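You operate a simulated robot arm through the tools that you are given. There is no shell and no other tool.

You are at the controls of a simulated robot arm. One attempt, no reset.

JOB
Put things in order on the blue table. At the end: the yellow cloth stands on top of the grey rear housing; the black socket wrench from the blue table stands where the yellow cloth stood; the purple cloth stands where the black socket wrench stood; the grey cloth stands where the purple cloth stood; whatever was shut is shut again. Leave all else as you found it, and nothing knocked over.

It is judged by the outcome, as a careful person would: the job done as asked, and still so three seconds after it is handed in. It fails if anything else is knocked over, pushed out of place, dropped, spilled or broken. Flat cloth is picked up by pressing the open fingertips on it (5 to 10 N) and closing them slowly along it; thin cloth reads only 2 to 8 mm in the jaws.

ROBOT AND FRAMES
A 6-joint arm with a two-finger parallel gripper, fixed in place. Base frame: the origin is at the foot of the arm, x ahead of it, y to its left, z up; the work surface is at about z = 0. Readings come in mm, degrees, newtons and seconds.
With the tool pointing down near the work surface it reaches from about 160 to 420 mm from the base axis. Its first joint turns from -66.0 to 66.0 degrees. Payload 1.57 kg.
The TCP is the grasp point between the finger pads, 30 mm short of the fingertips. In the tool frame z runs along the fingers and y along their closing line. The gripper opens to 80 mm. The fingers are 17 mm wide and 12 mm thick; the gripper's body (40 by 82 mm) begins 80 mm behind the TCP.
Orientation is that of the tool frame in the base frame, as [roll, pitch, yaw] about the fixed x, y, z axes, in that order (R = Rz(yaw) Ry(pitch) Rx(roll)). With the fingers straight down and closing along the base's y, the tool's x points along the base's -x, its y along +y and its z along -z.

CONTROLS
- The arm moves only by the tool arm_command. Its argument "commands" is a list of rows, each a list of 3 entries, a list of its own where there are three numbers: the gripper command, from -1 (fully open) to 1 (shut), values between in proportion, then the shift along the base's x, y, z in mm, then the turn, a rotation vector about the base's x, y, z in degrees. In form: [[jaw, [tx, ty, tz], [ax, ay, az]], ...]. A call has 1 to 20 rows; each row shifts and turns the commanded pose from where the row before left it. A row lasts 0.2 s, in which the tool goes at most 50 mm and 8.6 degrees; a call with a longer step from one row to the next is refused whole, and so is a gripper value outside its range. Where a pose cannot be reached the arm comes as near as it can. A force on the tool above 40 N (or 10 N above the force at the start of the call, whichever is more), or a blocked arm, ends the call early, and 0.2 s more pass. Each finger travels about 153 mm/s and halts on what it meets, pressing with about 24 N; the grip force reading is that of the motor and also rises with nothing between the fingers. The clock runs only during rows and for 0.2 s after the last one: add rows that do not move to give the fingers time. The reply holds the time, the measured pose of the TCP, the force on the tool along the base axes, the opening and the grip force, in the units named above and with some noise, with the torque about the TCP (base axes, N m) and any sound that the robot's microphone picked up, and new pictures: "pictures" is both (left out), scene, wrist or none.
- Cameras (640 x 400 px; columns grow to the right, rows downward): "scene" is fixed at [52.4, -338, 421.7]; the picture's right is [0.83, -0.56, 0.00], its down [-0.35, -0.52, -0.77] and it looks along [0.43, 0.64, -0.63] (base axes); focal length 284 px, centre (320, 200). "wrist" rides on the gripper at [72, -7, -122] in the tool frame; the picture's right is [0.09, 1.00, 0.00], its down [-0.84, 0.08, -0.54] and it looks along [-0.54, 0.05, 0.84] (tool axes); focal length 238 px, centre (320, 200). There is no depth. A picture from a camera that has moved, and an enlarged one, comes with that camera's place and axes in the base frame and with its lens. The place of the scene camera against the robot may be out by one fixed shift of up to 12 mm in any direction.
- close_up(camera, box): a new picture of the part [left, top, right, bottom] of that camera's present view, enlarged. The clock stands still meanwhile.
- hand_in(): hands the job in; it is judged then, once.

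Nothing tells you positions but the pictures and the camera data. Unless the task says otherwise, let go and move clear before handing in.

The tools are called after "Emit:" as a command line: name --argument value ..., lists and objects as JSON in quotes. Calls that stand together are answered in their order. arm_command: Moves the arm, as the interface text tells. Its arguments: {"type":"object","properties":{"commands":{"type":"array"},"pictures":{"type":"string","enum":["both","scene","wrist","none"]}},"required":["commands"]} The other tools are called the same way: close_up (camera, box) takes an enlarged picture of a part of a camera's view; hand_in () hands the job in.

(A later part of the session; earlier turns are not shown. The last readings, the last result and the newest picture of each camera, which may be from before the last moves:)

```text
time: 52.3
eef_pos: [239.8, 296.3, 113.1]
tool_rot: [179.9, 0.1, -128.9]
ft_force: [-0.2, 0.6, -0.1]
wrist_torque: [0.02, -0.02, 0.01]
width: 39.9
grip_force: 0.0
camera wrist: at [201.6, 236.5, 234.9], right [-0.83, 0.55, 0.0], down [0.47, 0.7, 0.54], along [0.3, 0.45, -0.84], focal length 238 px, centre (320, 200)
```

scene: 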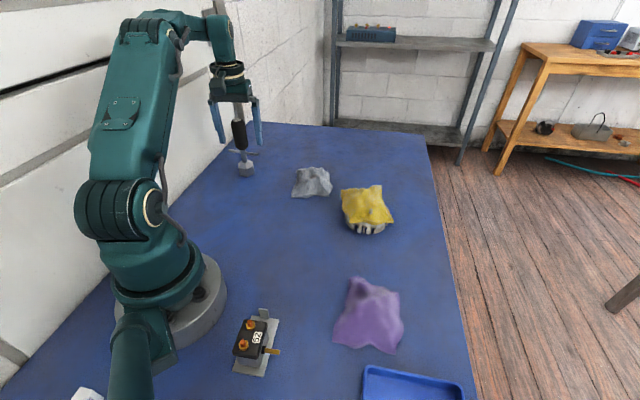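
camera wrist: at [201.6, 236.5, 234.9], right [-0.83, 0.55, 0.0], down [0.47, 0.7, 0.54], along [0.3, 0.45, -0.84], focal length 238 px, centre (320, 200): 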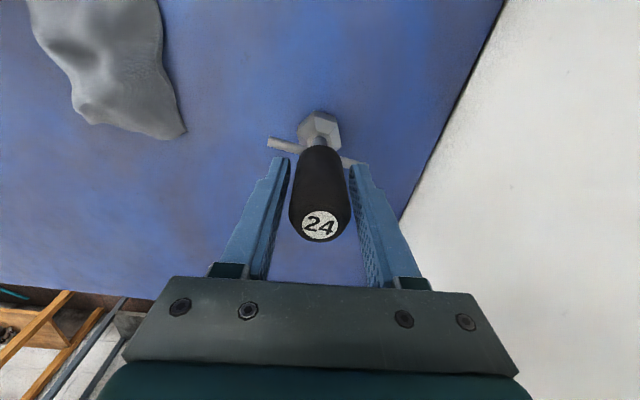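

Emit:
arm_command --commands '[[0.05, [0, 0, 0], [0, 0, 0]], [0.1, [0, 0, 0], [0, 0, 0]], [0.15, [0, 0, 0], [0, 0, 0]], [0.2, [0, 0, 0], [0, 0, 0]], [0.3, [0, 0, 0], [0, 0, 0]], [0.5, [0, 0, 0], [0, 0, 0]], [0.7, [0, 0, 0], [0, 0, 0]], [0.7, [0, 0, 0], [0, 0, 0]]]'

Emit:
close_up --camera "scene" --box '[195, 85, 295, 185]'

```text
time: 54.1
eef_pos: [239.9, 298.9, 113.8]
tool_rot: [179.8, 0.2, -128.9]
ft_force: [2.2, -1.5, 0.7]
wrist_torque: [-0.2, -0.25, 0.03]
width: 31.0
grip_force: 24.1
camera wrist: at [201.7, 236.5, 234.9], right [-0.83, 0.55, 0.0], down [0.47, 0.7, 0.54], along [0.3, 0.45, -0.84], focal length 238 px, centre (320, 200)
```

scene: 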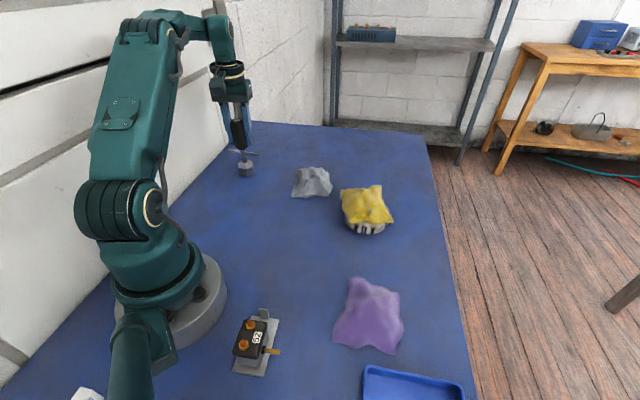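
wrist: 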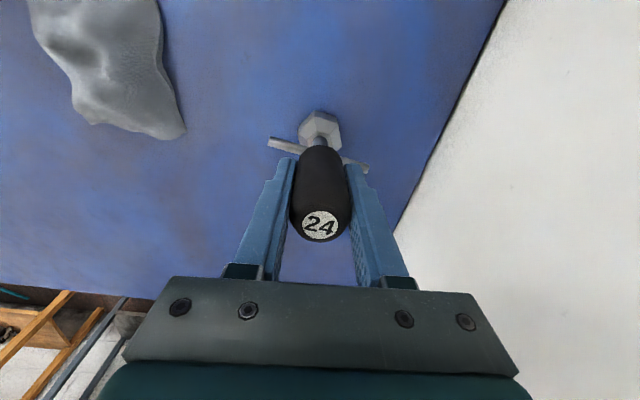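

```text
4.00 times, centred on (245, 135) of scene
camera zoom: at [52.4, -338.0, 421.7], right [0.83, -0.56, 0.0], down [-0.35, -0.52, -0.77], along [0.43, 0.64, -0.63], focal length 1134 px, centre (620, 460)
```

zoom: 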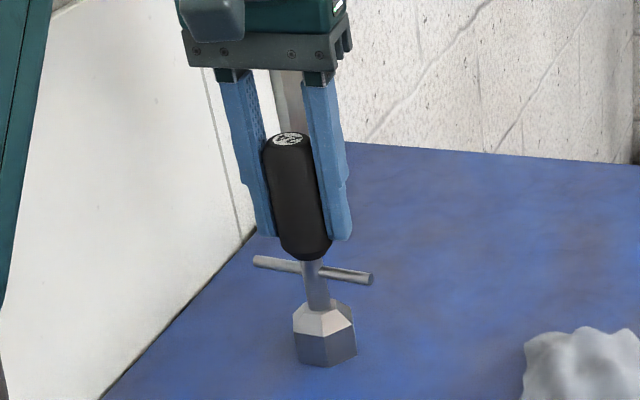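

The wrench is held at 31 mm with 24 N, upright. I lift it slightly to check the hold.

Emit:
arm_command --commands '[[0.8, [0, 0, 3], [0, 0, 0]], [0.8, [0, 0, 7], [0, 0, 0]], [0.8, [0, 0, 10], [0, 0, 0]], [0.8, [0, 0, 0], [0, 0, 0]]]'

Emit:
close_up --camera "scene" --box '[195, 85, 295, 185]'

```text
time: 55.1
eef_pos: [241.2, 296.3, 133.6]
tool_rot: [179.8, 0.1, -129.0]
ft_force: [0.5, -0.8, -2.0]
wrist_torque: [-0.03, 0.01, 0.02]
width: 31.0
grip_force: 24.0
camera wrist: at [201.2, 236.0, 254.9], right [-0.83, 0.55, 0.0], down [0.47, 0.7, 0.54], along [0.3, 0.45, -0.84], focal length 238 px, centre (320, 200)
```

scene: 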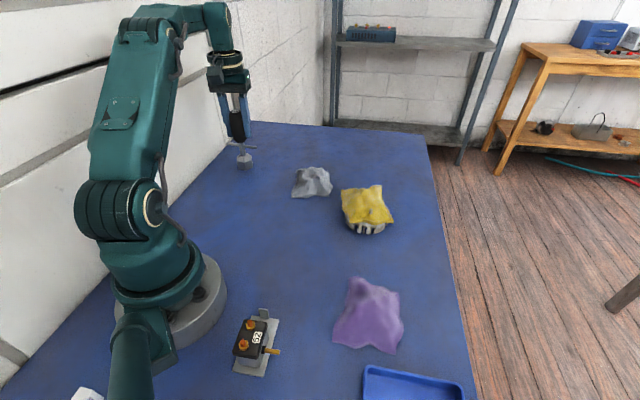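
wrist: 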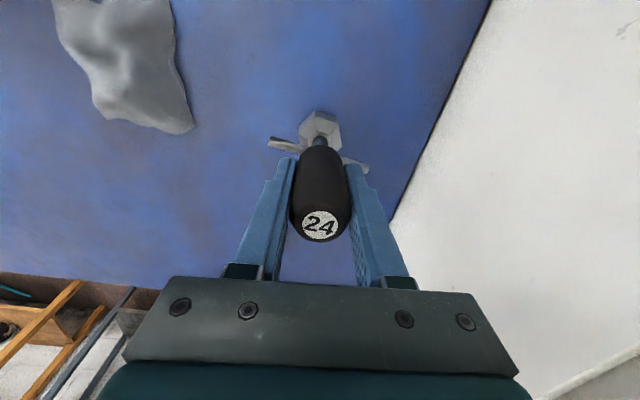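

```text
4.00 times, centred on (245, 135) of scene
camera zoom: at [52.4, -338.0, 421.7], right [0.83, -0.56, 0.0], down [-0.35, -0.52, -0.77], along [0.43, 0.64, -0.63], focal length 1134 px, centre (620, 460)
```

zoom: 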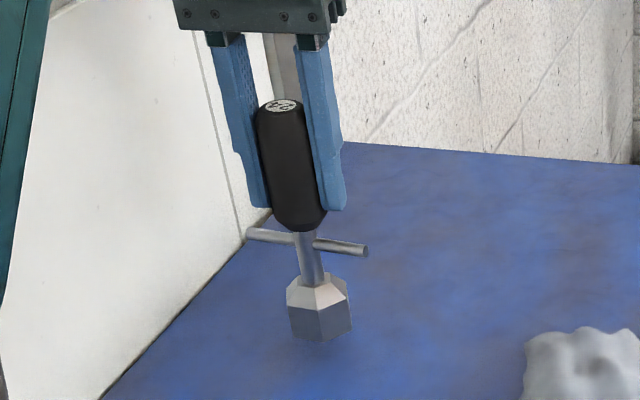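

The wrench hangs upright, about 0.2 kg. I carry it low to the yellow cloth's old spot at (215.5,154.5).

Emit:
arm_command --commands '[[0.8, [-3.1, -17.8, 0], [0, 0, 0]], [0.8, [-3.1, -17.8, 0], [0, 0, 0]], [0.8, [-3.1, -17.8, 0], [0, 0, 0]], [0.8, [-3.1, -17.8, 0], [0, 0, 0]], [0.8, [-3.1, -17.8, 0], [0, 0, 0]], [0.8, [-3.1, -17.8, 0], [0, 0, 0]], [0.8, [-3.1, -17.8, 0], [0, 0, 0]], [0.8, [-3.1, -17.8, 0], [0, 0, 0]], [0.8, [0, 0, 0], [0, 0, 0]]]'

Emit:
close_up --camera "scene" --box '[195, 110, 345, 230]'

```text
time: 57.1
eef_pos: [216.2, 153.7, 133.1]
tool_rot: [179.8, 0.1, -128.9]
ft_force: [0.9, 0.2, -2.5]
wrist_torque: [0.01, -0.02, -0.01]
width: 31.0
grip_force: 23.7
camera wrist: at [176.6, 93.8, 254.3], right [-0.83, 0.55, 0.0], down [0.47, 0.7, 0.54], along [0.3, 0.46, -0.84], focal length 238 px, centre (320, 200)
```

scene: 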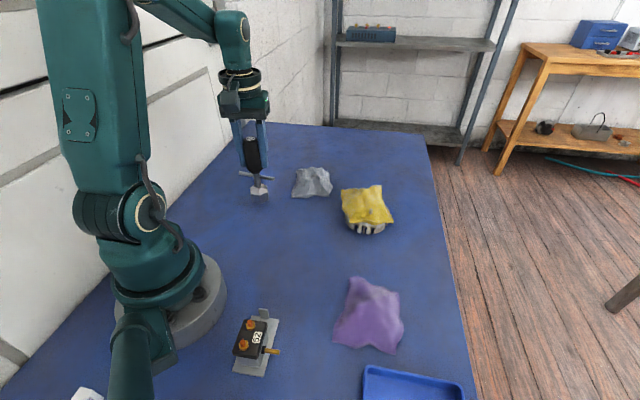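
wrist: 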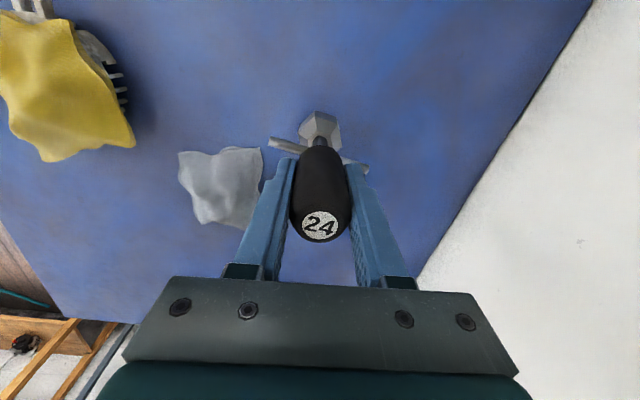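

```text
3.33 times, centred on (270, 170) of scene
camera zoom: at [52.4, -338.0, 421.7], right [0.83, -0.56, 0.0], down [-0.35, -0.52, -0.77], along [0.43, 0.64, -0.63], focal length 945 px, centre (487, 300)
```

zoom: 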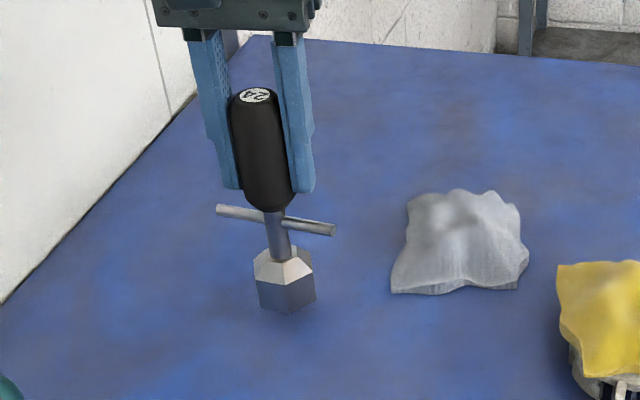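

The wrench's base lines up with the yellow cloth's old spot. I lower it gently to the table.

Emit:
arm_command --commands '[[0.8, [-0.5, 0.5, -7], [0, 0, 0]], [0.8, [0, 0, -5], [0, 0, 0]], [0.8, [0, 0, -4], [0, 0, 0]], [0.8, [0, 0, -2], [0, 0, 0]], [0.8, [0, 0, 0], [0, 0, 0]]]' --pictures "none"

Emit:
arm_command --commands '[[0.8, [0, 0, -1], [0, 0, 0]], [0.8, [0, 0, 0], [0, 0, 0]]]' --pictures "none"

```text
time: 58.3
eef_pos: [214.3, 155.8, 115.4]
tool_rot: [179.8, 0.0, -128.8]
ft_force: [0.0, 0.1, -2.9]
wrist_torque: [-0.02, 0.0, 0.01]
width: 30.8
grip_force: 23.5
```

```text
time: 58.9
eef_pos: [215.4, 154.4, 113.2]
tool_rot: [179.8, 0.1, -128.8]
ft_force: [-0.9, -0.2, -2.4]
wrist_torque: [-0.03, 0.0, -0.02]
width: 30.9
grip_force: 23.9
```

Emit:
arm_command --commands '[[0.8, [0, 0, -0.7], [0, 0, 0]], [0.8, [0, 0, 0], [0, 0, 0]]]' --pictures "none"

```text
time: 59.5
eef_pos: [215.8, 154.9, 113.1]
tool_rot: [179.8, 0.2, -128.9]
ft_force: [0.5, 0.9, -2.3]
wrist_torque: [-0.02, -0.04, 0.0]
width: 30.9
grip_force: 23.5
```

Emit:
arm_command --commands '[[0.8, [0, 0, -0.7], [0, 0, 0]], [0.8, [0, 0, 0], [0, 0, 0]]]' --pictures "none"

```text
time: 60.1
eef_pos: [214.1, 157.1, 112.7]
tool_rot: [179.9, 0.1, -128.9]
ft_force: [-3.1, -2.5, 13.1]
wrist_torque: [-0.37, 0.17, -0.06]
width: 30.8
grip_force: 23.8
```

It touches the table. I ease up a hair and open slowly.

Emit:
arm_command --commands '[[0.8, [0, 0, 0.4], [0, 0, 0]], [0.3, [0, 0, 0], [0, 0, 0]], [0.22, [0, 0, 0], [0, 0, 0]], [0.18, [0, 0, 0], [0, 0, 0]], [0.12, [0, 0, 0], [0, 0, 0]], [0.0, [0, 0, 0], [0, 0, 0]], [-0.2, [0, 0, 0], [0, 0, 0]], [-0.2, [0, 0, 0], [0, 0, 0]]]'

Emit:
close_up --camera "scene" --box '[195, 110, 345, 230]'

```text
time: 61.9
eef_pos: [214.8, 157.2, 112.5]
tool_rot: [179.9, 0.1, -129.0]
ft_force: [0.1, -0.1, 0.3]
wrist_torque: [-0.02, -0.01, 0.01]
width: 47.9
grip_force: 0.1
camera wrist: at [176.0, 94.8, 234.9], right [-0.83, 0.55, 0.0], down [0.47, 0.7, 0.54], along [0.3, 0.45, -0.84], focal length 238 px, centre (320, 200)
```

scene: 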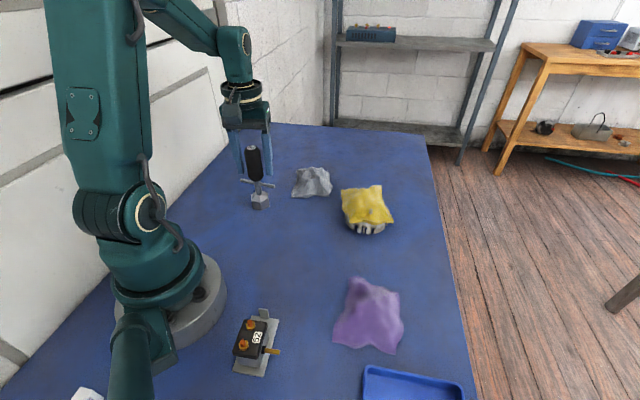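
wrist: 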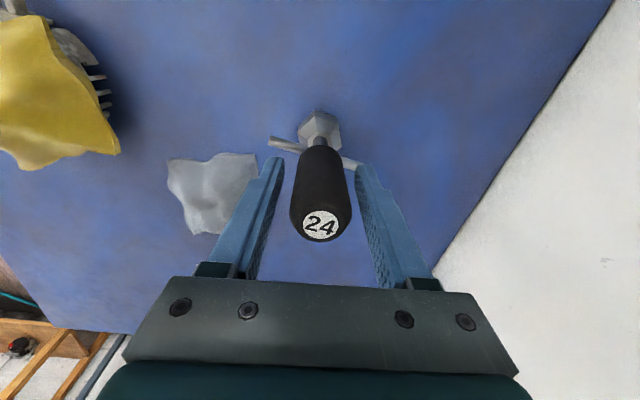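

```text
3.33 times, centred on (270, 170) of scene
camera zoom: at [52.4, -338.0, 421.7], right [0.83, -0.56, 0.0], down [-0.35, -0.52, -0.77], along [0.43, 0.64, -0.63], focal length 945 px, centre (487, 300)
```

zoom: 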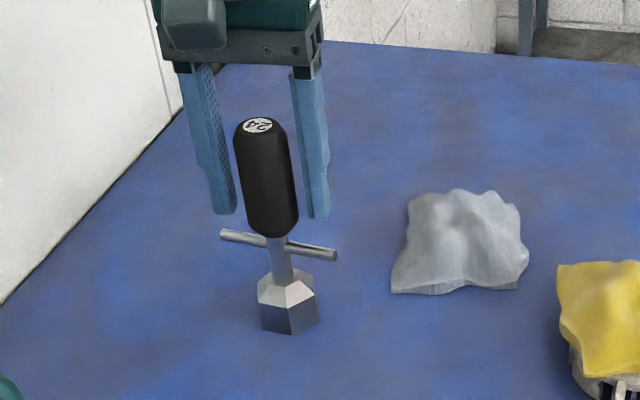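

The wrench stands upright at (215,156). I open, rise straight up clear of it, and fly over to survey the purple cloth.

Emit:
arm_command --commands '[[-0.6, [0, 0, 0], [0, 0, 0]], [-1, [0, 0, 0], [0, 0, 0]], [-1, [0, 0, 20], [0, 0, 0]], [-1, [0, 0, 35], [0, 0, 0]], [-1, [0, 0, 35], [0, 0, 0]], [-1, [0, 0, 8], [0, 0, 0]], [-1, [0, -20, 0], [0, 0, 0]], [-1, [0, -40, 0], [0, 0, -4]], [-1, [0, -40, 0], [0, 0, -4]], [-1, [0, -40, 0], [0, 0, -4]], [-1, [0, -40, 0], [0, 0, 0]], [-1, [0, -40, 0], [0, 0, 0]], [-1, [0, -40, 0], [0, 0, 0]], [-1, [0, -40, -10], [0, 0, 0]], [-1, [0, -20, -10], [0, 0, 0]], [-1, [0, 0, 0], [0, 0, 0]]]'

Emit:
close_up --camera "wrist" --box '[160, 0, 480, 200]'

Emit:
close_up --camera "scene" --box '[195, 110, 415, 250]'

```text
time: 65.3
eef_pos: [215.6, -163.9, 191.5]
tool_rot: [179.8, 0.3, -140.8]
ft_force: [0.0, 0.5, 0.8]
wrist_torque: [-0.01, 0.02, 0.0]
width: 80.3
grip_force: 0.1
camera wrist: at [164.2, -216.1, 313.2], right [-0.7, 0.71, 0.0], down [0.6, 0.59, 0.54], along [0.39, 0.38, -0.84], focal length 238 px, centre (320, 200)
```

scene: 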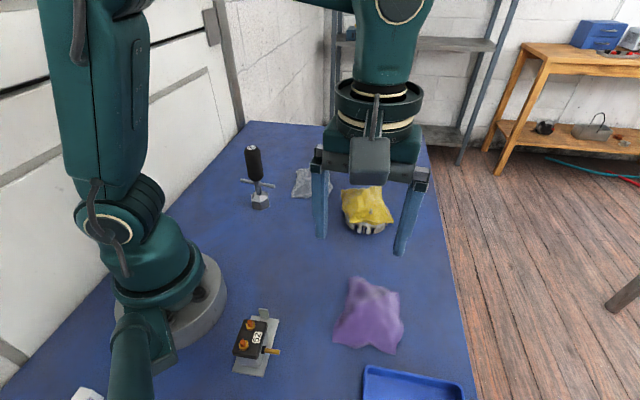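
wrist: 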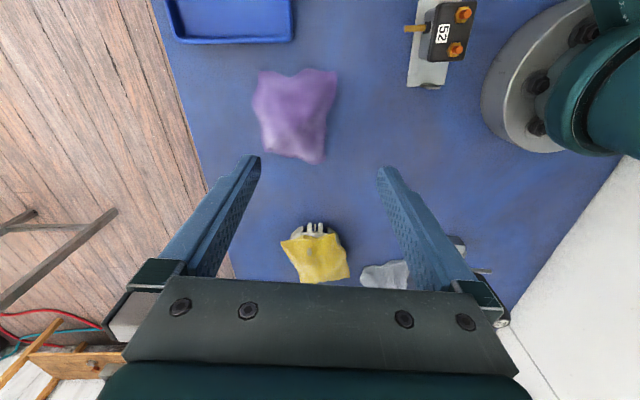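

```text
2.00 times, centred on (320, 100) of wrist
camera zoom: at [164.2, -216.1, 313.2], right [-0.7, 0.71, 0.0], down [0.6, 0.59, 0.54], along [0.39, 0.38, -0.84], focal length 477 px, centre (320, 400)
```

zoom: 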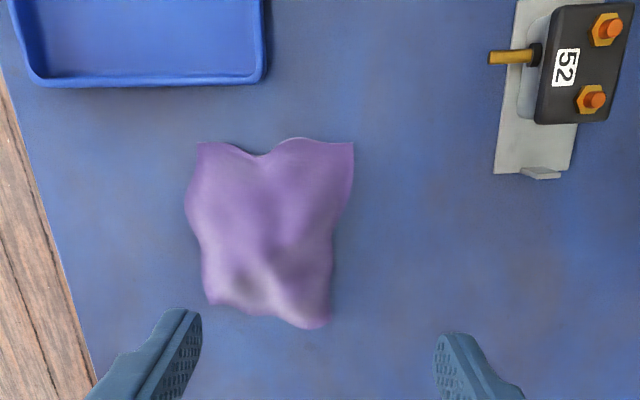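

```text
2.86 times, centred on (305, 180) of scene
camera zoom: at [52.4, -338.0, 421.7], right [0.83, -0.56, 0.0], down [-0.35, -0.52, -0.77], along [0.43, 0.64, -0.63], focal length 810 px, centre (363, 257)
```

zoom: 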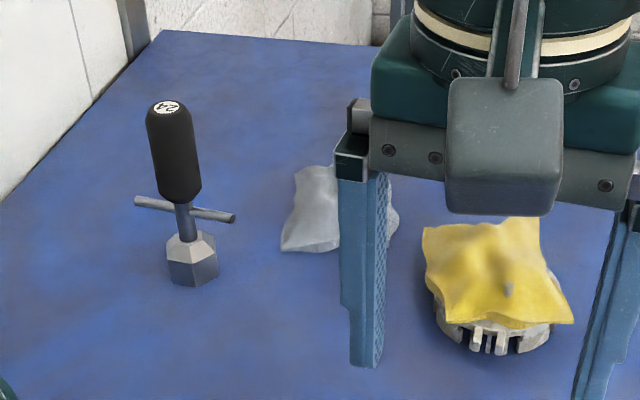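

The wrench and yellow cloth both stand well. The purple cloth measures about 85×104 mm, centred near (243,-185), and the jaws already align with its narrow axis. I move over it and descend carefully.

Emit:
arm_command --commands '[[-1, [14, -11, -20], [0, 0, 0]], [-1, [13.4, -10, -25], [0, 0, 0]], [-1, [0, 0, -30], [0, 0, 0]], [-1, [0, 0, -25], [0, 0, 0]], [-1, [0, 0, -15], [0, 0, 0]], [-1, [0, 0, 0], [0, 0, 0]]]'

Emit:
close_up --camera "wrist" --box '[160, 30, 480, 230]'

Emit:
close_up --camera "scene" --box '[300, 230, 440, 370]'

```text
time: 66.7
eef_pos: [241.8, -186.0, 77.2]
tool_rot: [179.8, 0.1, -140.9]
ft_force: [1.4, -1.0, -0.1]
wrist_torque: [-0.02, 0.03, 0.04]
width: 79.6
grip_force: 0.0
camera wrist: at [191.7, -237.4, 198.1], right [-0.7, 0.72, 0.0], down [0.6, 0.58, 0.54], along [0.39, 0.38, -0.84], focal length 238 px, centre (320, 200)
```

scene: 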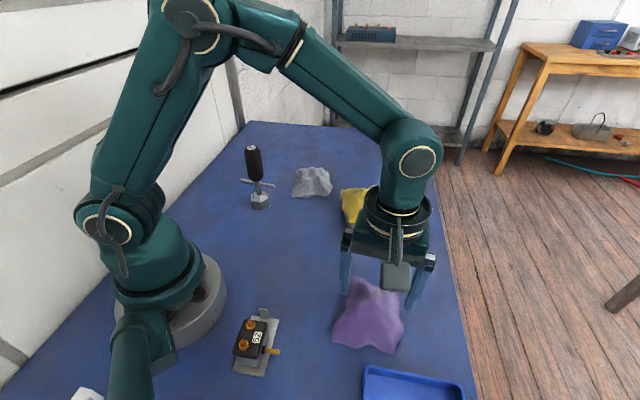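
wrist: 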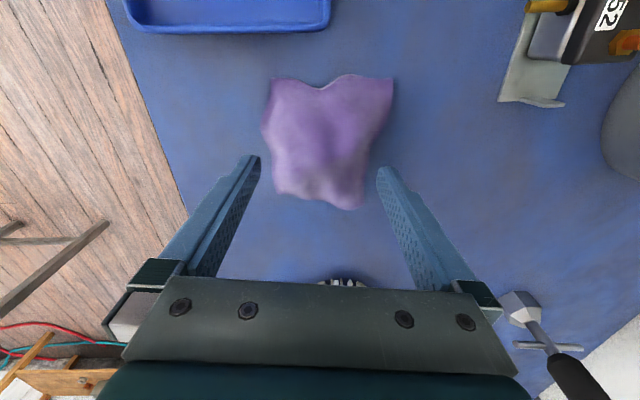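

```text
2.00 times, centred on (320, 130) of wrist
camera zoom: at [191.7, -237.4, 198.1], right [-0.7, 0.72, 0.0], down [0.6, 0.58, 0.54], along [0.39, 0.38, -0.84], focal length 477 px, centre (320, 340)
```

zoom: 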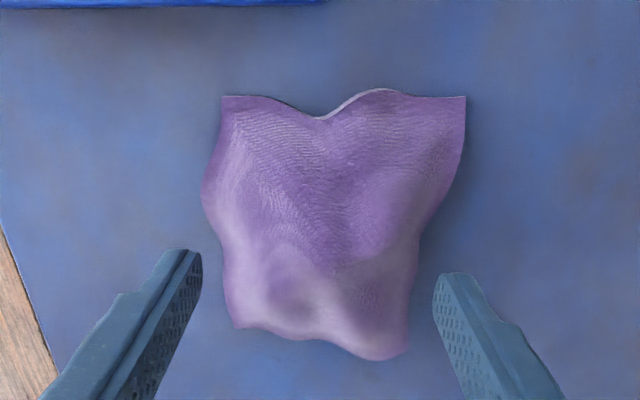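

```text
2.86 times, centred on (370, 300) of scene
camera zoom: at [52.4, -338.0, 421.7], right [0.83, -0.56, 0.0], down [-0.35, -0.52, -0.77], along [0.43, 0.64, -0.63], focal length 810 px, centre (177, -86)
```

zoom: 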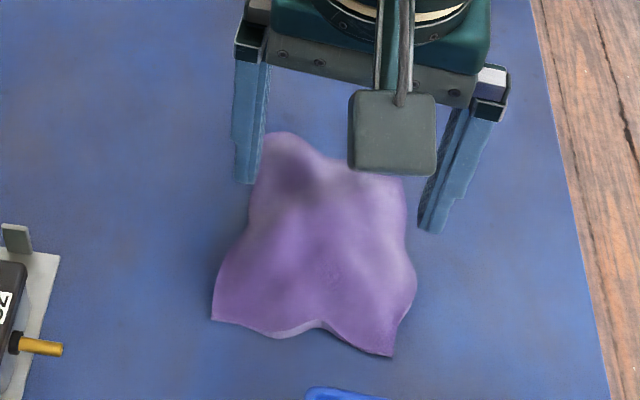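

Alignment looks good. I descend slowly past the expected top level.

Emit:
arm_command --commands '[[-1, [1, 1, -6], [0, 0, 0]], [-1, [0, 0, -3], [0, 0, 0]], [-1, [0, 0, -2], [0, 0, 0]], [-1, [0, 0, -1.5], [0, 0, 0]], [-1, [0, 0, -1.5], [0, 0, 0]], [-1, [0, 0, -1.5], [0, 0, 0]], [-1, [0, 0, -1.5], [0, 0, 0]]]' --pictures "none"

Emit:
arm_command --commands '[[-1, [0, 0, -2], [0, 0, 0]], [-1, [0, 0, -2], [0, 0, 0]], [-1, [0, 0, -2], [0, 0, 0]], [-1, [0, 0, -2], [0, 0, 0]]]' --pictures "none"

Emit:
arm_command --commands '[[-1, [0, 0, -3], [0, 0, 0]], [-1, [0, 0, -3], [0, 0, 0]], [-1, [0, 0, -3], [0, 0, 0]], [-1, [0, 0, -3], [0, 0, 0]], [-1, [0, 0, -2], [0, 0, 0]]]' --pictures "wrist"

```text
time: 68.3
eef_pos: [242.5, -183.3, 58.9]
tool_rot: [179.8, 0.1, -141.0]
ft_force: [0.1, -0.5, 0.2]
wrist_torque: [0.02, 0.01, -0.04]
width: 79.9
grip_force: 0.0
```

```text
time: 69.3
eef_pos: [244.1, -183.8, 50.8]
tool_rot: [179.6, 0.1, -140.9]
ft_force: [0.4, -0.4, 0.7]
wrist_torque: [0.03, 0.0, -0.01]
width: 80.0
grip_force: 0.0
```

```text
time: 70.5
eef_pos: [243.0, -183.9, 37.2]
tool_rot: [179.7, 0.1, -140.8]
ft_force: [-1.2, 0.0, 0.1]
wrist_torque: [-0.02, 0.02, 0.01]
width: 80.2
grip_force: 0.0
camera wrist: at [192.6, -235.7, 158.8], right [-0.7, 0.71, 0.0], down [0.6, 0.58, 0.54], along [0.39, 0.38, -0.84], focal length 238 px, centre (320, 200)
```

wrist: 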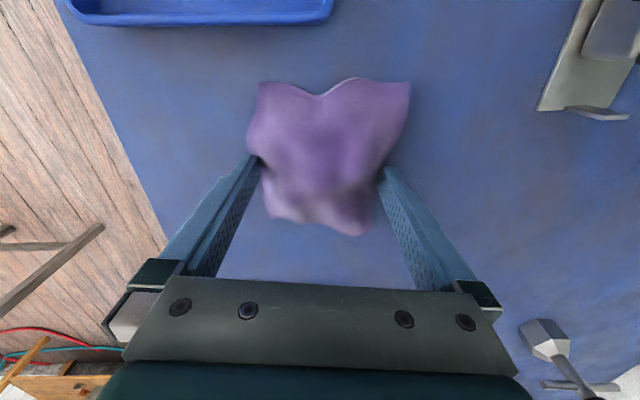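

The fingers are beside the core near the table with no force. I lower slightly and close slowly until it grips.

Emit:
arm_command --commands '[[-0.9, [0, 0, -2], [0, 0, 0]], [-0.75, [0, 0, 0], [0, 0, 0]], [-0.6, [0, 0, 0], [0, 0, 0]], [-0.5, [0, 0, 0], [0, 0, 0]], [-0.4, [0, 0, 0], [0, 0, 0]], [-0.3, [0, 0, 0], [0, 0, 0]], [-0.2, [0, 0, 0], [0, 0, 0]], [-0.1, [0, 0, 0], [0, 0, 0]], [0, [0, 0, 0], [0, 0, 0]]]' --pictures "wrist"

```text
time: 72.5
eef_pos: [243.2, -184.4, 34.4]
tool_rot: [179.8, 0.0, -140.8]
ft_force: [-0.4, -0.2, 0.1]
wrist_torque: [-0.01, 0.03, -0.01]
width: 51.5
grip_force: 24.3
camera wrist: at [192.6, -235.8, 156.9], right [-0.7, 0.71, 0.0], down [0.6, 0.58, 0.54], along [0.39, 0.38, -0.84], focal length 238 px, centre (320, 200)
```

wrist: 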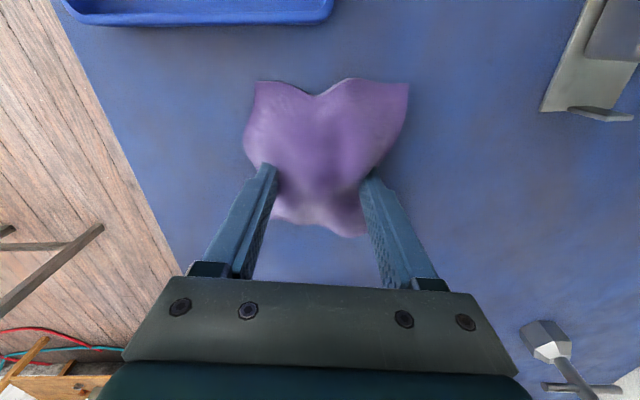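

Gripped at 51.5 mm with 24 N. I lift it straight up and check.

Emit:
arm_command --commands '[[0.4, [0, 0, 5], [0, 0, 0]], [0.4, [0, 0, 15], [0, 0, 0]], [0.4, [0, 0, 25], [0, 0, 0]], [0.4, [0, 0, 35], [0, 0, 0]], [0.4, [0, 0, 35], [0, 0, 0]], [0.4, [0, 0, 0], [0, 0, 0]]]'

```text
time: 73.9
eef_pos: [242.4, -184.0, 151.3]
tool_rot: [179.8, 0.1, -140.9]
ft_force: [0.6, 0.8, -0.4]
wrist_torque: [-0.01, -0.01, -0.01]
width: 51.9
grip_force: 23.8
camera wrist: at [192.5, -236.3, 272.6], right [-0.7, 0.71, 0.0], down [0.6, 0.58, 0.54], along [0.39, 0.38, -0.84], focal length 238 px, centre (320, 200)
```

scene: 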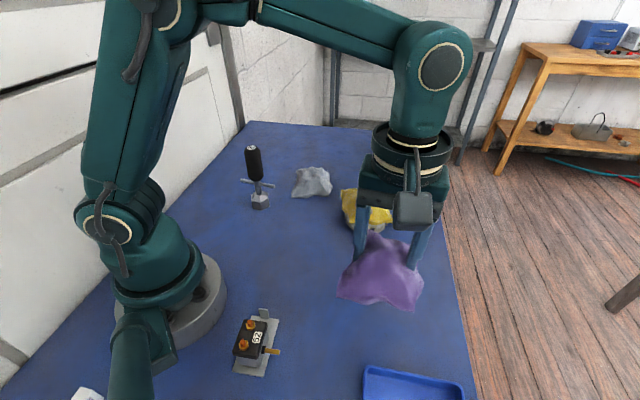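
wrist: 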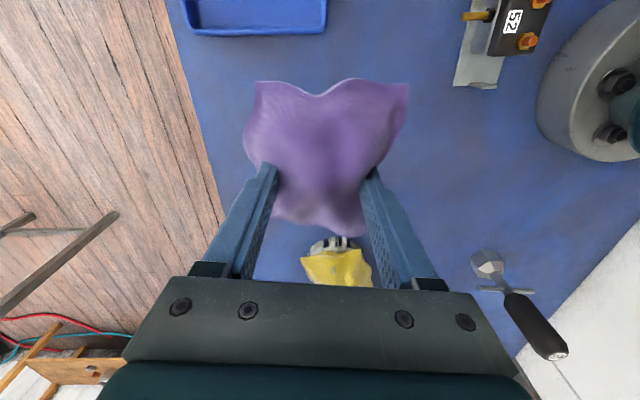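

The purple cloth is lifted cleanly. I carry it up to z≈205, well above the standing wrench, around to beside the wrench's old spot.

Emit:
arm_command --commands '[[0.4, [4, 31, 14], [0, 0, 0]], [0.4, [4, 31, 14], [0, 0, 0]], [0.4, [4, 31, 14], [0, 0, 0]], [0.4, [5, 31, 13], [0, 0, 0]], [0.4, [2, 32, 0], [0, 0, 0]], [0.4, [2, 32, 0], [0, 0, 0]], [0.4, [2, 32, 0], [0, 0, 0]], [0.4, [2, 32, 0], [0, 0, 0]], [0.4, [2, 32, 0], [0, 0, 0]], [0.4, [0, 28, 0], [0, 0, 0]], [0.4, [0, 28, 0], [0, 0, 0]], [0.4, [-5, 24.7, 0], [0, 0, 0]], [0.4, [-5, 24.7, 0], [0, 0, 0]], [0.4, [-5, 24.7, 0], [0, 0, 0]], [0.4, [0, 0, 0], [0, 0, 0]]]'

```text
time: 77.1
eef_pos: [255.3, 228.2, 205.4]
tool_rot: [179.9, 0.1, -141.0]
ft_force: [1.1, 0.0, 0.0]
wrist_torque: [0.04, 0.01, 0.03]
width: 51.5
grip_force: 23.8
camera wrist: at [204.7, 177.8, 326.3], right [-0.7, 0.72, 0.0], down [0.6, 0.58, 0.54], along [0.39, 0.38, -0.84], focal length 238 px, centre (320, 200)
```

scene: 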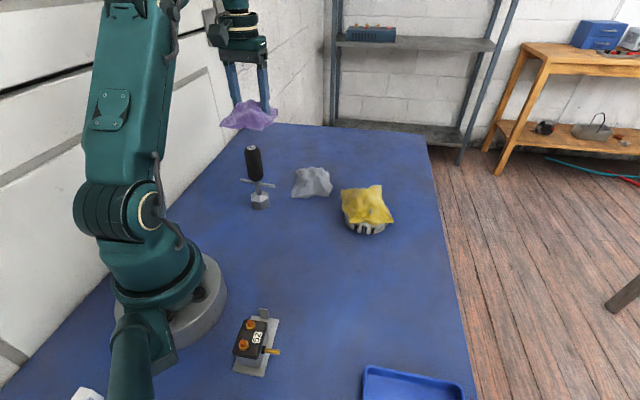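
wrist: 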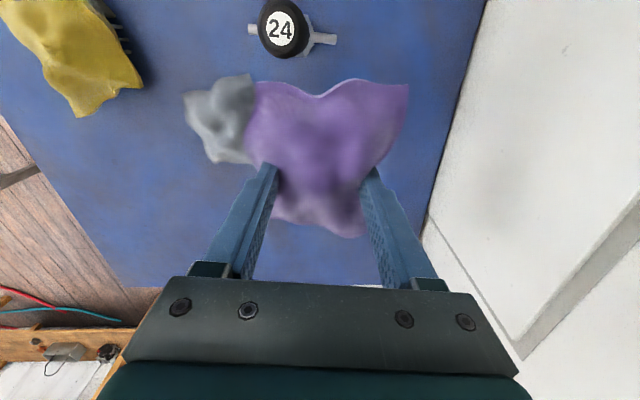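

Past the wrench with good clearance. I go out over the wrench's old spot (240,298) while lowering.

Emit:
arm_command --commands '[[0.4, [-5, 23.3, -18], [0, 0, 0]], [0.4, [-5, 23.3, -18], [0, 0, 0]], [0.4, [-5, 23.3, -18], [0, 0, 0]], [0.4, [0, 0, -25], [0, 0, 0]], [0.4, [0, 0, -25], [0, 0, 0]], [0.4, [0, 0, -25], [0, 0, 0]], [0.4, [0, 0, -20], [0, 0, 0]], [0.4, [0, 0, -8], [0, 0, 0]], [0.4, [0, 0, 0], [0, 0, 0]]]'

```text
time: 79.1
eef_pos: [239.9, 300.1, 47.5]
tool_rot: [179.8, 0.0, -140.9]
ft_force: [1.0, 0.5, -0.2]
wrist_torque: [-0.01, 0.02, -0.01]
width: 51.4
grip_force: 23.9
camera wrist: at [189.2, 248.4, 169.8], right [-0.7, 0.71, 0.0], down [0.6, 0.58, 0.54], along [0.39, 0.38, -0.84], focal length 238 px, centre (320, 200)
```

scene: 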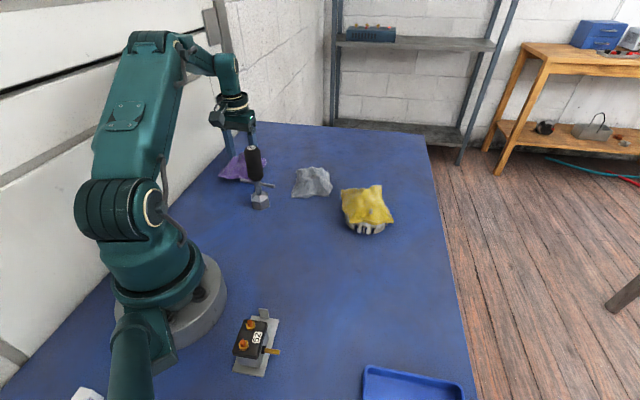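
wrist: 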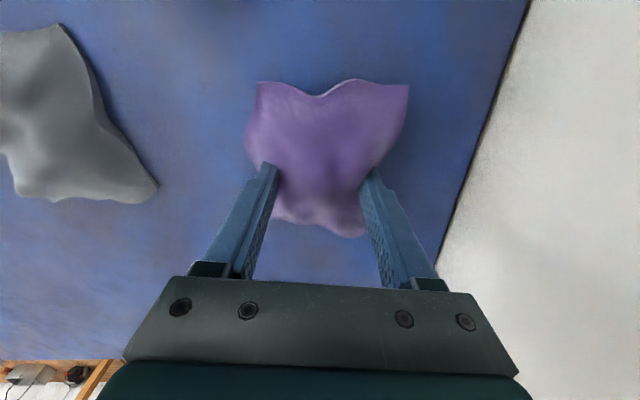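

Emit:
arm_command --commands '[[0.4, [0, 0, -5], [0, 0, 0]], [0.4, [0, 0, -4], [0, 0, 0]], [0.4, [0, 0, -2], [0, 0, 0]], [0.4, [0, 0, 0], [0, 0, 0]]]' --pictures "none"

Emit:
arm_command --commands '[[0.4, [0, 0, -1], [0, 0, 0]], [0.4, [0, 0, 0], [0, 0, 0]]]' --pictures "none"

```text
time: 80.1
eef_pos: [240.6, 299.9, 37.2]
tool_rot: [179.8, 0.1, -140.9]
ft_force: [-0.6, -0.8, -0.2]
wrist_torque: [-0.02, -0.01, -0.01]
width: 51.4
grip_force: 24.3
```

```text
time: 80.7
eef_pos: [238.3, 299.7, 36.1]
tool_rot: [179.9, 0.2, -141.0]
ft_force: [-1.2, -0.1, 0.4]
wrist_torque: [-0.02, 0.0, 0.0]
width: 51.1
grip_force: 23.9
```

Emit:
arm_command --commands '[[0.4, [0.3, -1.5, -0.7], [0, 0, 0]], [0.4, [0, 0, 0], [0, 0, 0]]]' --pictures "none"

Emit:
arm_command --commands '[[0.4, [0, 0, -0.7], [0, 0, 0]], [0.4, [0, 0, 0], [0, 0, 0]]]' --pictures "none"

```text
time: 81.3
eef_pos: [240.7, 298.0, 35.8]
tool_rot: [179.6, 0.4, -141.0]
ft_force: [-1.5, 3.7, 8.8]
wrist_torque: [-0.09, -0.02, 0.01]
width: 51.0
grip_force: 24.1
```

```text
time: 81.9
eef_pos: [241.2, 299.4, 36.4]
tool_rot: [179.7, 0.3, -140.9]
ft_force: [-5.4, 0.8, 26.9]
wrist_torque: [-0.14, 0.1, 0.03]
width: 51.1
grip_force: 24.1
```

It is on the table, pressed a bit too firmly. I ease up 1 mm and open slowly.

Emit:
arm_command --commands '[[0.4, [0, 0, 1], [0, 0, 0]], [-0.1, [0, 0, 0], [0, 0, 0]], [-0.25, [0, 0, 0], [0, 0, 0]], [-0.35, [0, 0, 0], [0, 0, 0]], [-0.45, [0, 0, 0], [0, 0, 0]], [-0.6, [0, 0, 0], [0, 0, 0]], [-0.8, [0, 0, 0], [0, 0, 0]], [-0.8, [0, 0, 0], [0, 0, 0]]]'

Emit:
close_up --camera "scene" --box '[195, 110, 345, 230]'

```text
time: 83.7
eef_pos: [240.5, 299.5, 36.1]
tool_rot: [179.7, 0.1, -140.9]
ft_force: [-1.0, -1.3, -0.8]
wrist_torque: [0.0, 0.02, 0.02]
width: 71.7
grip_force: 0.0
camera wrist: at [189.8, 246.6, 157.7], right [-0.7, 0.71, 0.0], down [0.6, 0.58, 0.54], along [0.39, 0.38, -0.84], focal length 238 px, centre (320, 200)
```

scene: 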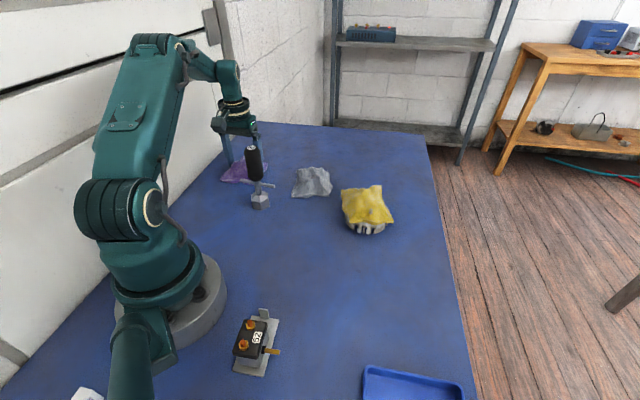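
wrist: 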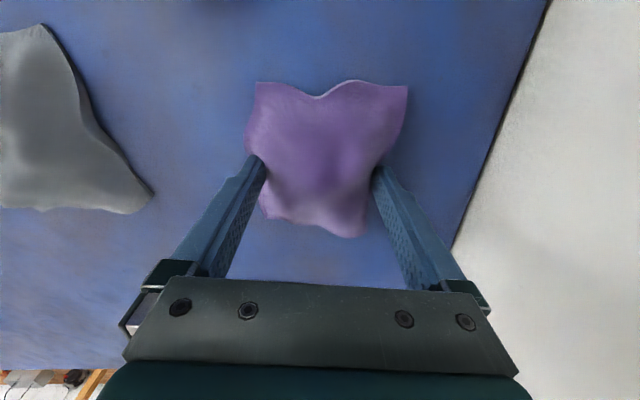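

```text
3.33 times, centred on (270, 170) of scene
camera zoom: at [52.4, -338.0, 421.7], right [0.83, -0.56, 0.0], down [-0.35, -0.52, -0.77], along [0.43, 0.64, -0.63], focal length 945 px, centre (487, 300)
```

zoom: 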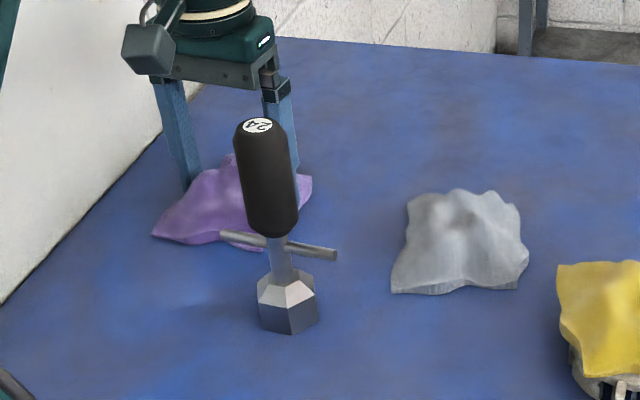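

The purple cloth is set down where the wrench stood. I rise straight up and move over to view the grey cloth.

Emit:
arm_command --commands '[[-1, [0, 0, 10], [0, 0, 0]], [-1, [0, 0, 30], [0, 0, 0]], [-1, [0, 0, 40], [0, 0, 0]], [-1, [0, 0, 30], [0, 0, 0]], [-1, [12, -28, 5], [0, 0, 3]], [-1, [12, -28, 5], [0, 0, 4]], [-1, [12, -28, 5], [0, 0, 4]], [-1, [12, -28, 5], [0, 0, 4]], [-1, [12, -26, 0], [0, 0, 0]], [-1, [0, 0, 0], [0, 0, 0]]]'

Emit:
close_up --camera "wrist" --box '[160, 0, 480, 200]'

Emit:
close_up --camera "scene" --box '[195, 110, 345, 230]'

```text
time: 85.9
eef_pos: [299.7, 159.7, 165.4]
tool_rot: [179.7, 0.1, -126.0]
ft_force: [0.3, 0.2, 1.1]
wrist_torque: [0.04, -0.01, 0.0]
width: 80.1
grip_force: 0.0
camera wrist: at [264.2, 96.6, 287.6], right [-0.86, 0.51, 0.0], down [0.43, 0.72, 0.54], along [0.27, 0.47, -0.84], focal length 238 px, centre (320, 200)
```

scene: 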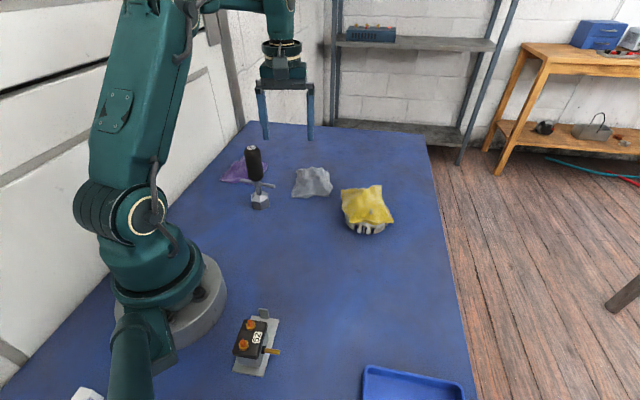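
wrist: 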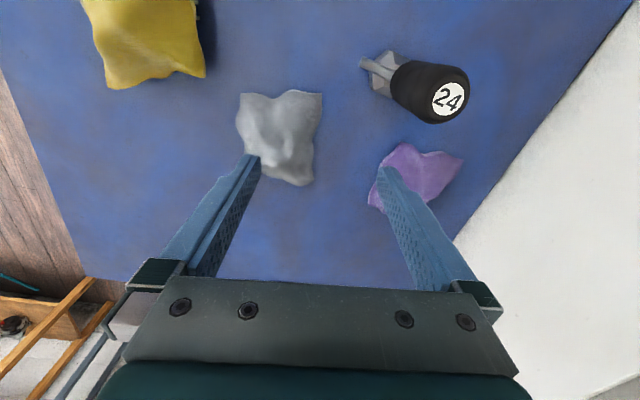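

```text
2.00 times, centred on (320, 100) of wrist
camera zoom: at [264.2, 96.6, 287.6], right [-0.86, 0.51, 0.0], down [0.43, 0.72, 0.54], along [0.27, 0.47, -0.84], focal length 477 px, centre (320, 400)
```

zoom: 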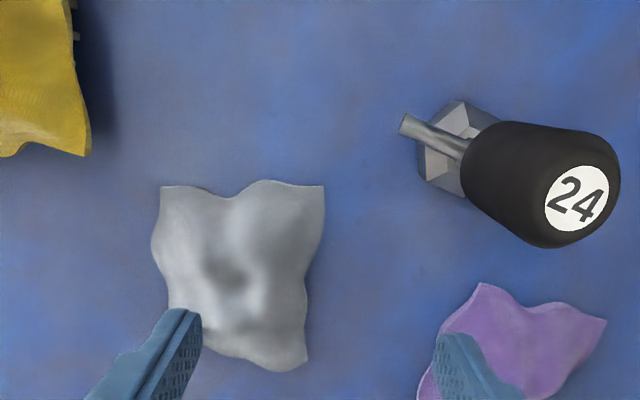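

```text
3.33 times, centred on (270, 170) of scene
camera zoom: at [52.4, -338.0, 421.7], right [0.83, -0.56, 0.0], down [-0.35, -0.52, -0.77], along [0.43, 0.64, -0.63], focal length 945 px, centre (487, 300)
```

zoom: 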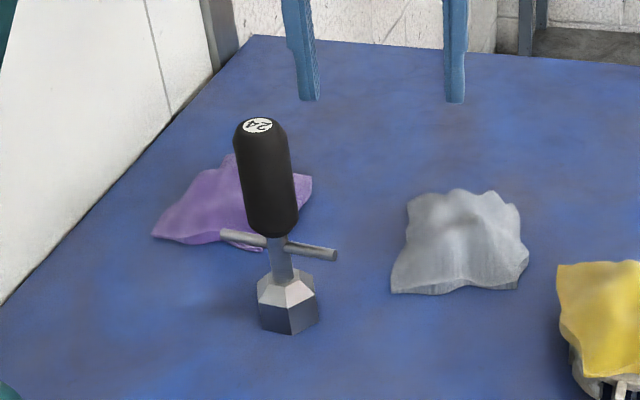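

The grey cloth centres near (353,155), with its narrow axis aligned with the jaws. I move over it, lowering to just above.

Emit:
arm_command --commands '[[-1, [18, -1.6, -20], [0, 0, 0]], [-1, [18, -1.6, -25], [0, 0, 0]], [-1, [17.3, -1.5, -25], [0, 0, 0]], [-1, [0, 0, -18], [0, 0, 0]], [-1, [0, 0, 0], [0, 0, 0]]]'

Emit:
close_up --camera "wrist" --box '[160, 30, 480, 230]'

Emit:
close_up --camera "scene" --box '[265, 110, 415, 240]'

```text
time: 87.1
eef_pos: [352.9, 154.6, 77.7]
tool_rot: [179.8, 0.2, -125.9]
ft_force: [-0.5, -0.2, 0.5]
wrist_torque: [-0.02, 0.01, 0.0]
width: 80.0
grip_force: 0.2
camera wrist: at [317.9, 91.7, 199.5], right [-0.86, 0.51, 0.0], down [0.43, 0.72, 0.54], along [0.27, 0.47, -0.84], focal length 238 px, centre (320, 200)
```

scene: 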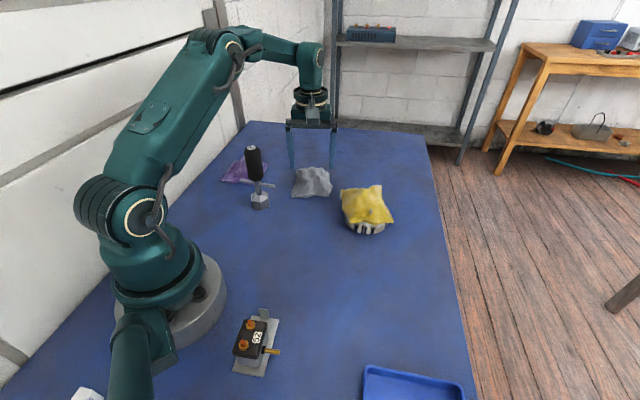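
wrist: 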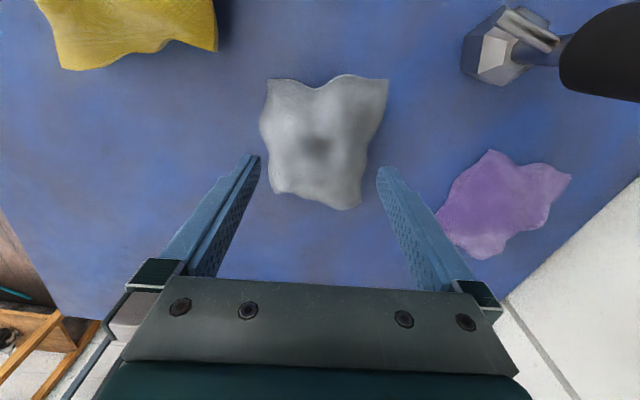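

```text
2.00 times, centred on (320, 130) of wrist
camera zoom: at [317.9, 91.7, 199.5], right [-0.86, 0.51, 0.0], down [0.43, 0.72, 0.54], along [0.27, 0.47, -0.84], focal length 477 px, centre (320, 340)
```

zoom: 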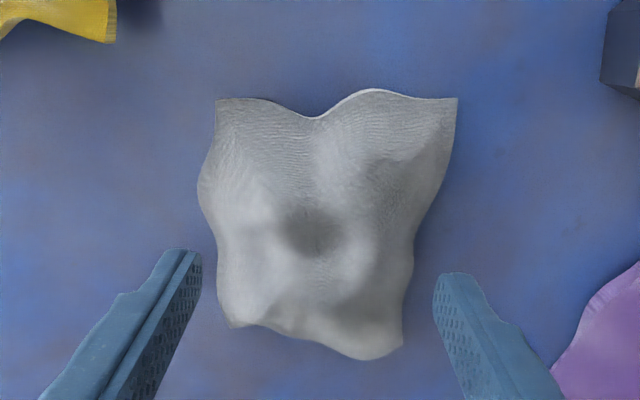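

```text
3.08 times, centred on (340, 175) of scene
camera zoom: at [52.4, -338.0, 421.7], right [0.83, -0.56, 0.0], down [-0.35, -0.52, -0.77], along [0.43, 0.64, -0.63], focal length 872 px, centre (258, 277)
```

zoom: 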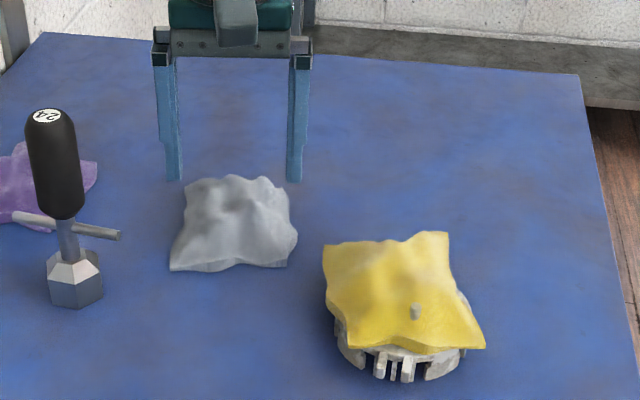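

The grey cloth looks just like the purple one did from this height. I shift 2 mm to centre and descend slowly.

Emit:
arm_command --commands '[[-1, [2.2, -0.1, -6], [0, 0, 0]], [-1, [0, 0, -3], [0, 0, 0]], [-1, [0, 0, -2], [0, 0, 0]], [-1, [0, 0, -1.5], [0, 0, 0]], [-1, [0, 0, -1.5], [0, 0, 0]], [-1, [0, 0, -1.5], [0, 0, 0]], [-1, [0, 0, -1.5], [0, 0, 0]]]' --pictures "none"

Emit:
arm_command --commands '[[-1, [0, 0, -2], [0, 0, 0]], [-1, [0, 0, -2], [0, 0, 0]], [-1, [0, 0, -2], [0, 0, 0]], [-1, [0, 0, -2], [0, 0, 0]]]' --pictures "none"

Emit:
arm_command --commands '[[-1, [0, 0, -3], [0, 0, 0]], [-1, [0, 0, -3], [0, 0, 0]], [-1, [0, 0, -3], [0, 0, 0]], [-1, [0, 0, -3], [0, 0, 0]], [-1, [0, 0, -2], [0, 0, 0]]]' --pictures "wrist"

```text
time: 88.7
eef_pos: [356.5, 156.3, 60.8]
tool_rot: [179.7, 0.1, -125.9]
ft_force: [0.3, 0.9, -0.1]
wrist_torque: [-0.03, 0.02, 0.05]
width: 80.2
grip_force: 0.1
```

```text
time: 89.7
eef_pos: [356.0, 154.6, 52.5]
tool_rot: [179.8, 0.1, -126.0]
ft_force: [-0.2, 1.2, 0.0]
wrist_torque: [0.05, 0.0, 0.01]
width: 80.0
grip_force: 0.0
```

```text
time: 90.9
eef_pos: [355.9, 153.9, 38.1]
tool_rot: [179.7, 0.1, -125.9]
ft_force: [-0.5, 0.0, 0.0]
wrist_torque: [-0.01, 0.02, 0.0]
width: 80.2
grip_force: 0.1
camera wrist: at [320.3, 92.1, 160.6], right [-0.86, 0.51, 0.0], down [0.43, 0.72, 0.54], along [0.27, 0.47, -0.84], focal length 238 px, centre (320, 200)
```

wrist: 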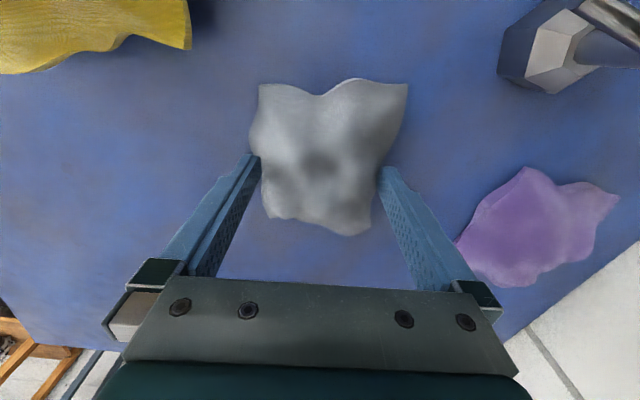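

The fingers stand beside the grey core with no force. I close slowly.

Emit:
arm_command --commands '[[-0.9, [0, 0, -3], [0, 0, 0]], [-0.75, [0, 0, 0], [0, 0, 0]], [-0.6, [0, 0, 0], [0, 0, 0]], [-0.5, [0, 0, 0], [0, 0, 0]], [-0.4, [0, 0, 0], [0, 0, 0]], [-0.3, [0, 0, 0], [0, 0, 0]], [-0.2, [0, 0, 0], [0, 0, 0]], [-0.1, [0, 0, 0], [0, 0, 0]], [0, [0, 0, 0], [0, 0, 0]]]' --pictures "wrist"

```text
time: 92.9
eef_pos: [357.3, 155.6, 36.4]
tool_rot: [179.7, 0.0, -125.9]
ft_force: [-0.1, -0.6, -0.4]
wrist_torque: [-0.02, 0.0, 0.0]
width: 51.4
grip_force: 23.8
camera wrist: at [320.4, 92.1, 157.6], right [-0.86, 0.51, 0.0], down [0.43, 0.72, 0.54], along [0.27, 0.47, -0.84], focal length 238 px, centre (320, 200)
```

wrist: 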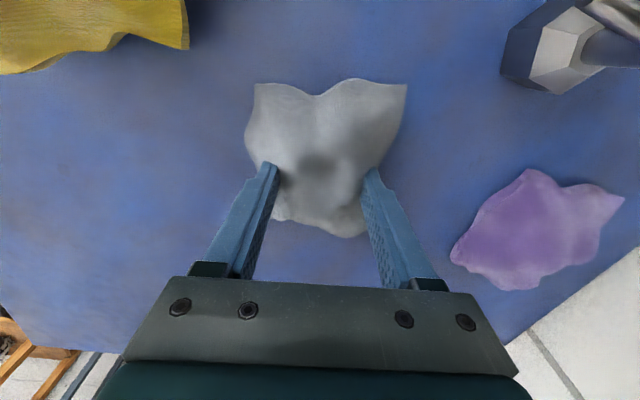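

Gripped at 51.4 mm. I lift it and check.

Emit:
arm_command --commands '[[0.4, [0, 0, 5], [0, 0, 0]], [0.4, [0, 0, 15], [0, 0, 0]], [0.4, [0, 0, 25], [0, 0, 0]], [0.4, [0, 0, 35], [0, 0, 0]], [0.4, [0, 0, 0], [0, 0, 0]]]'

```text
time: 94.1
eef_pos: [356.5, 155.2, 116.6]
tool_rot: [179.8, 0.1, -125.9]
ft_force: [0.3, 0.0, -0.5]
wrist_torque: [-0.01, 0.0, 0.03]
width: 51.2
grip_force: 24.4
camera wrist: at [320.5, 92.2, 237.6], right [-0.86, 0.51, 0.0], down [0.43, 0.72, 0.54], along [0.27, 0.47, -0.84], focal length 238 px, centre (320, 200)
```

scene: 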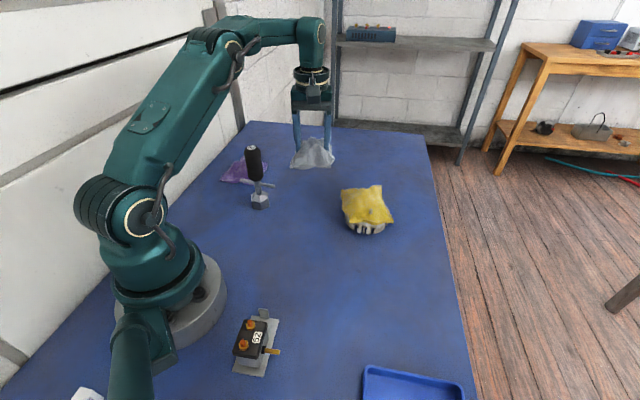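
wrist: 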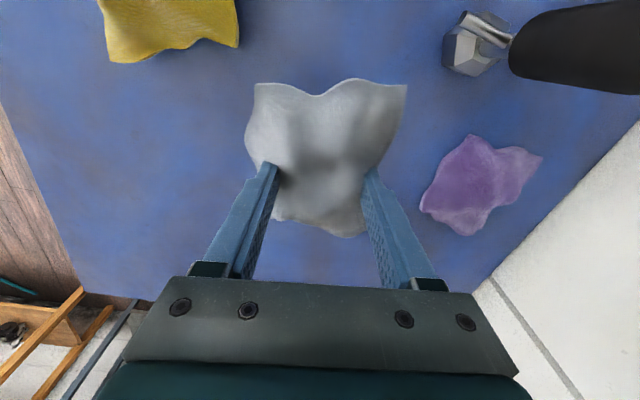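

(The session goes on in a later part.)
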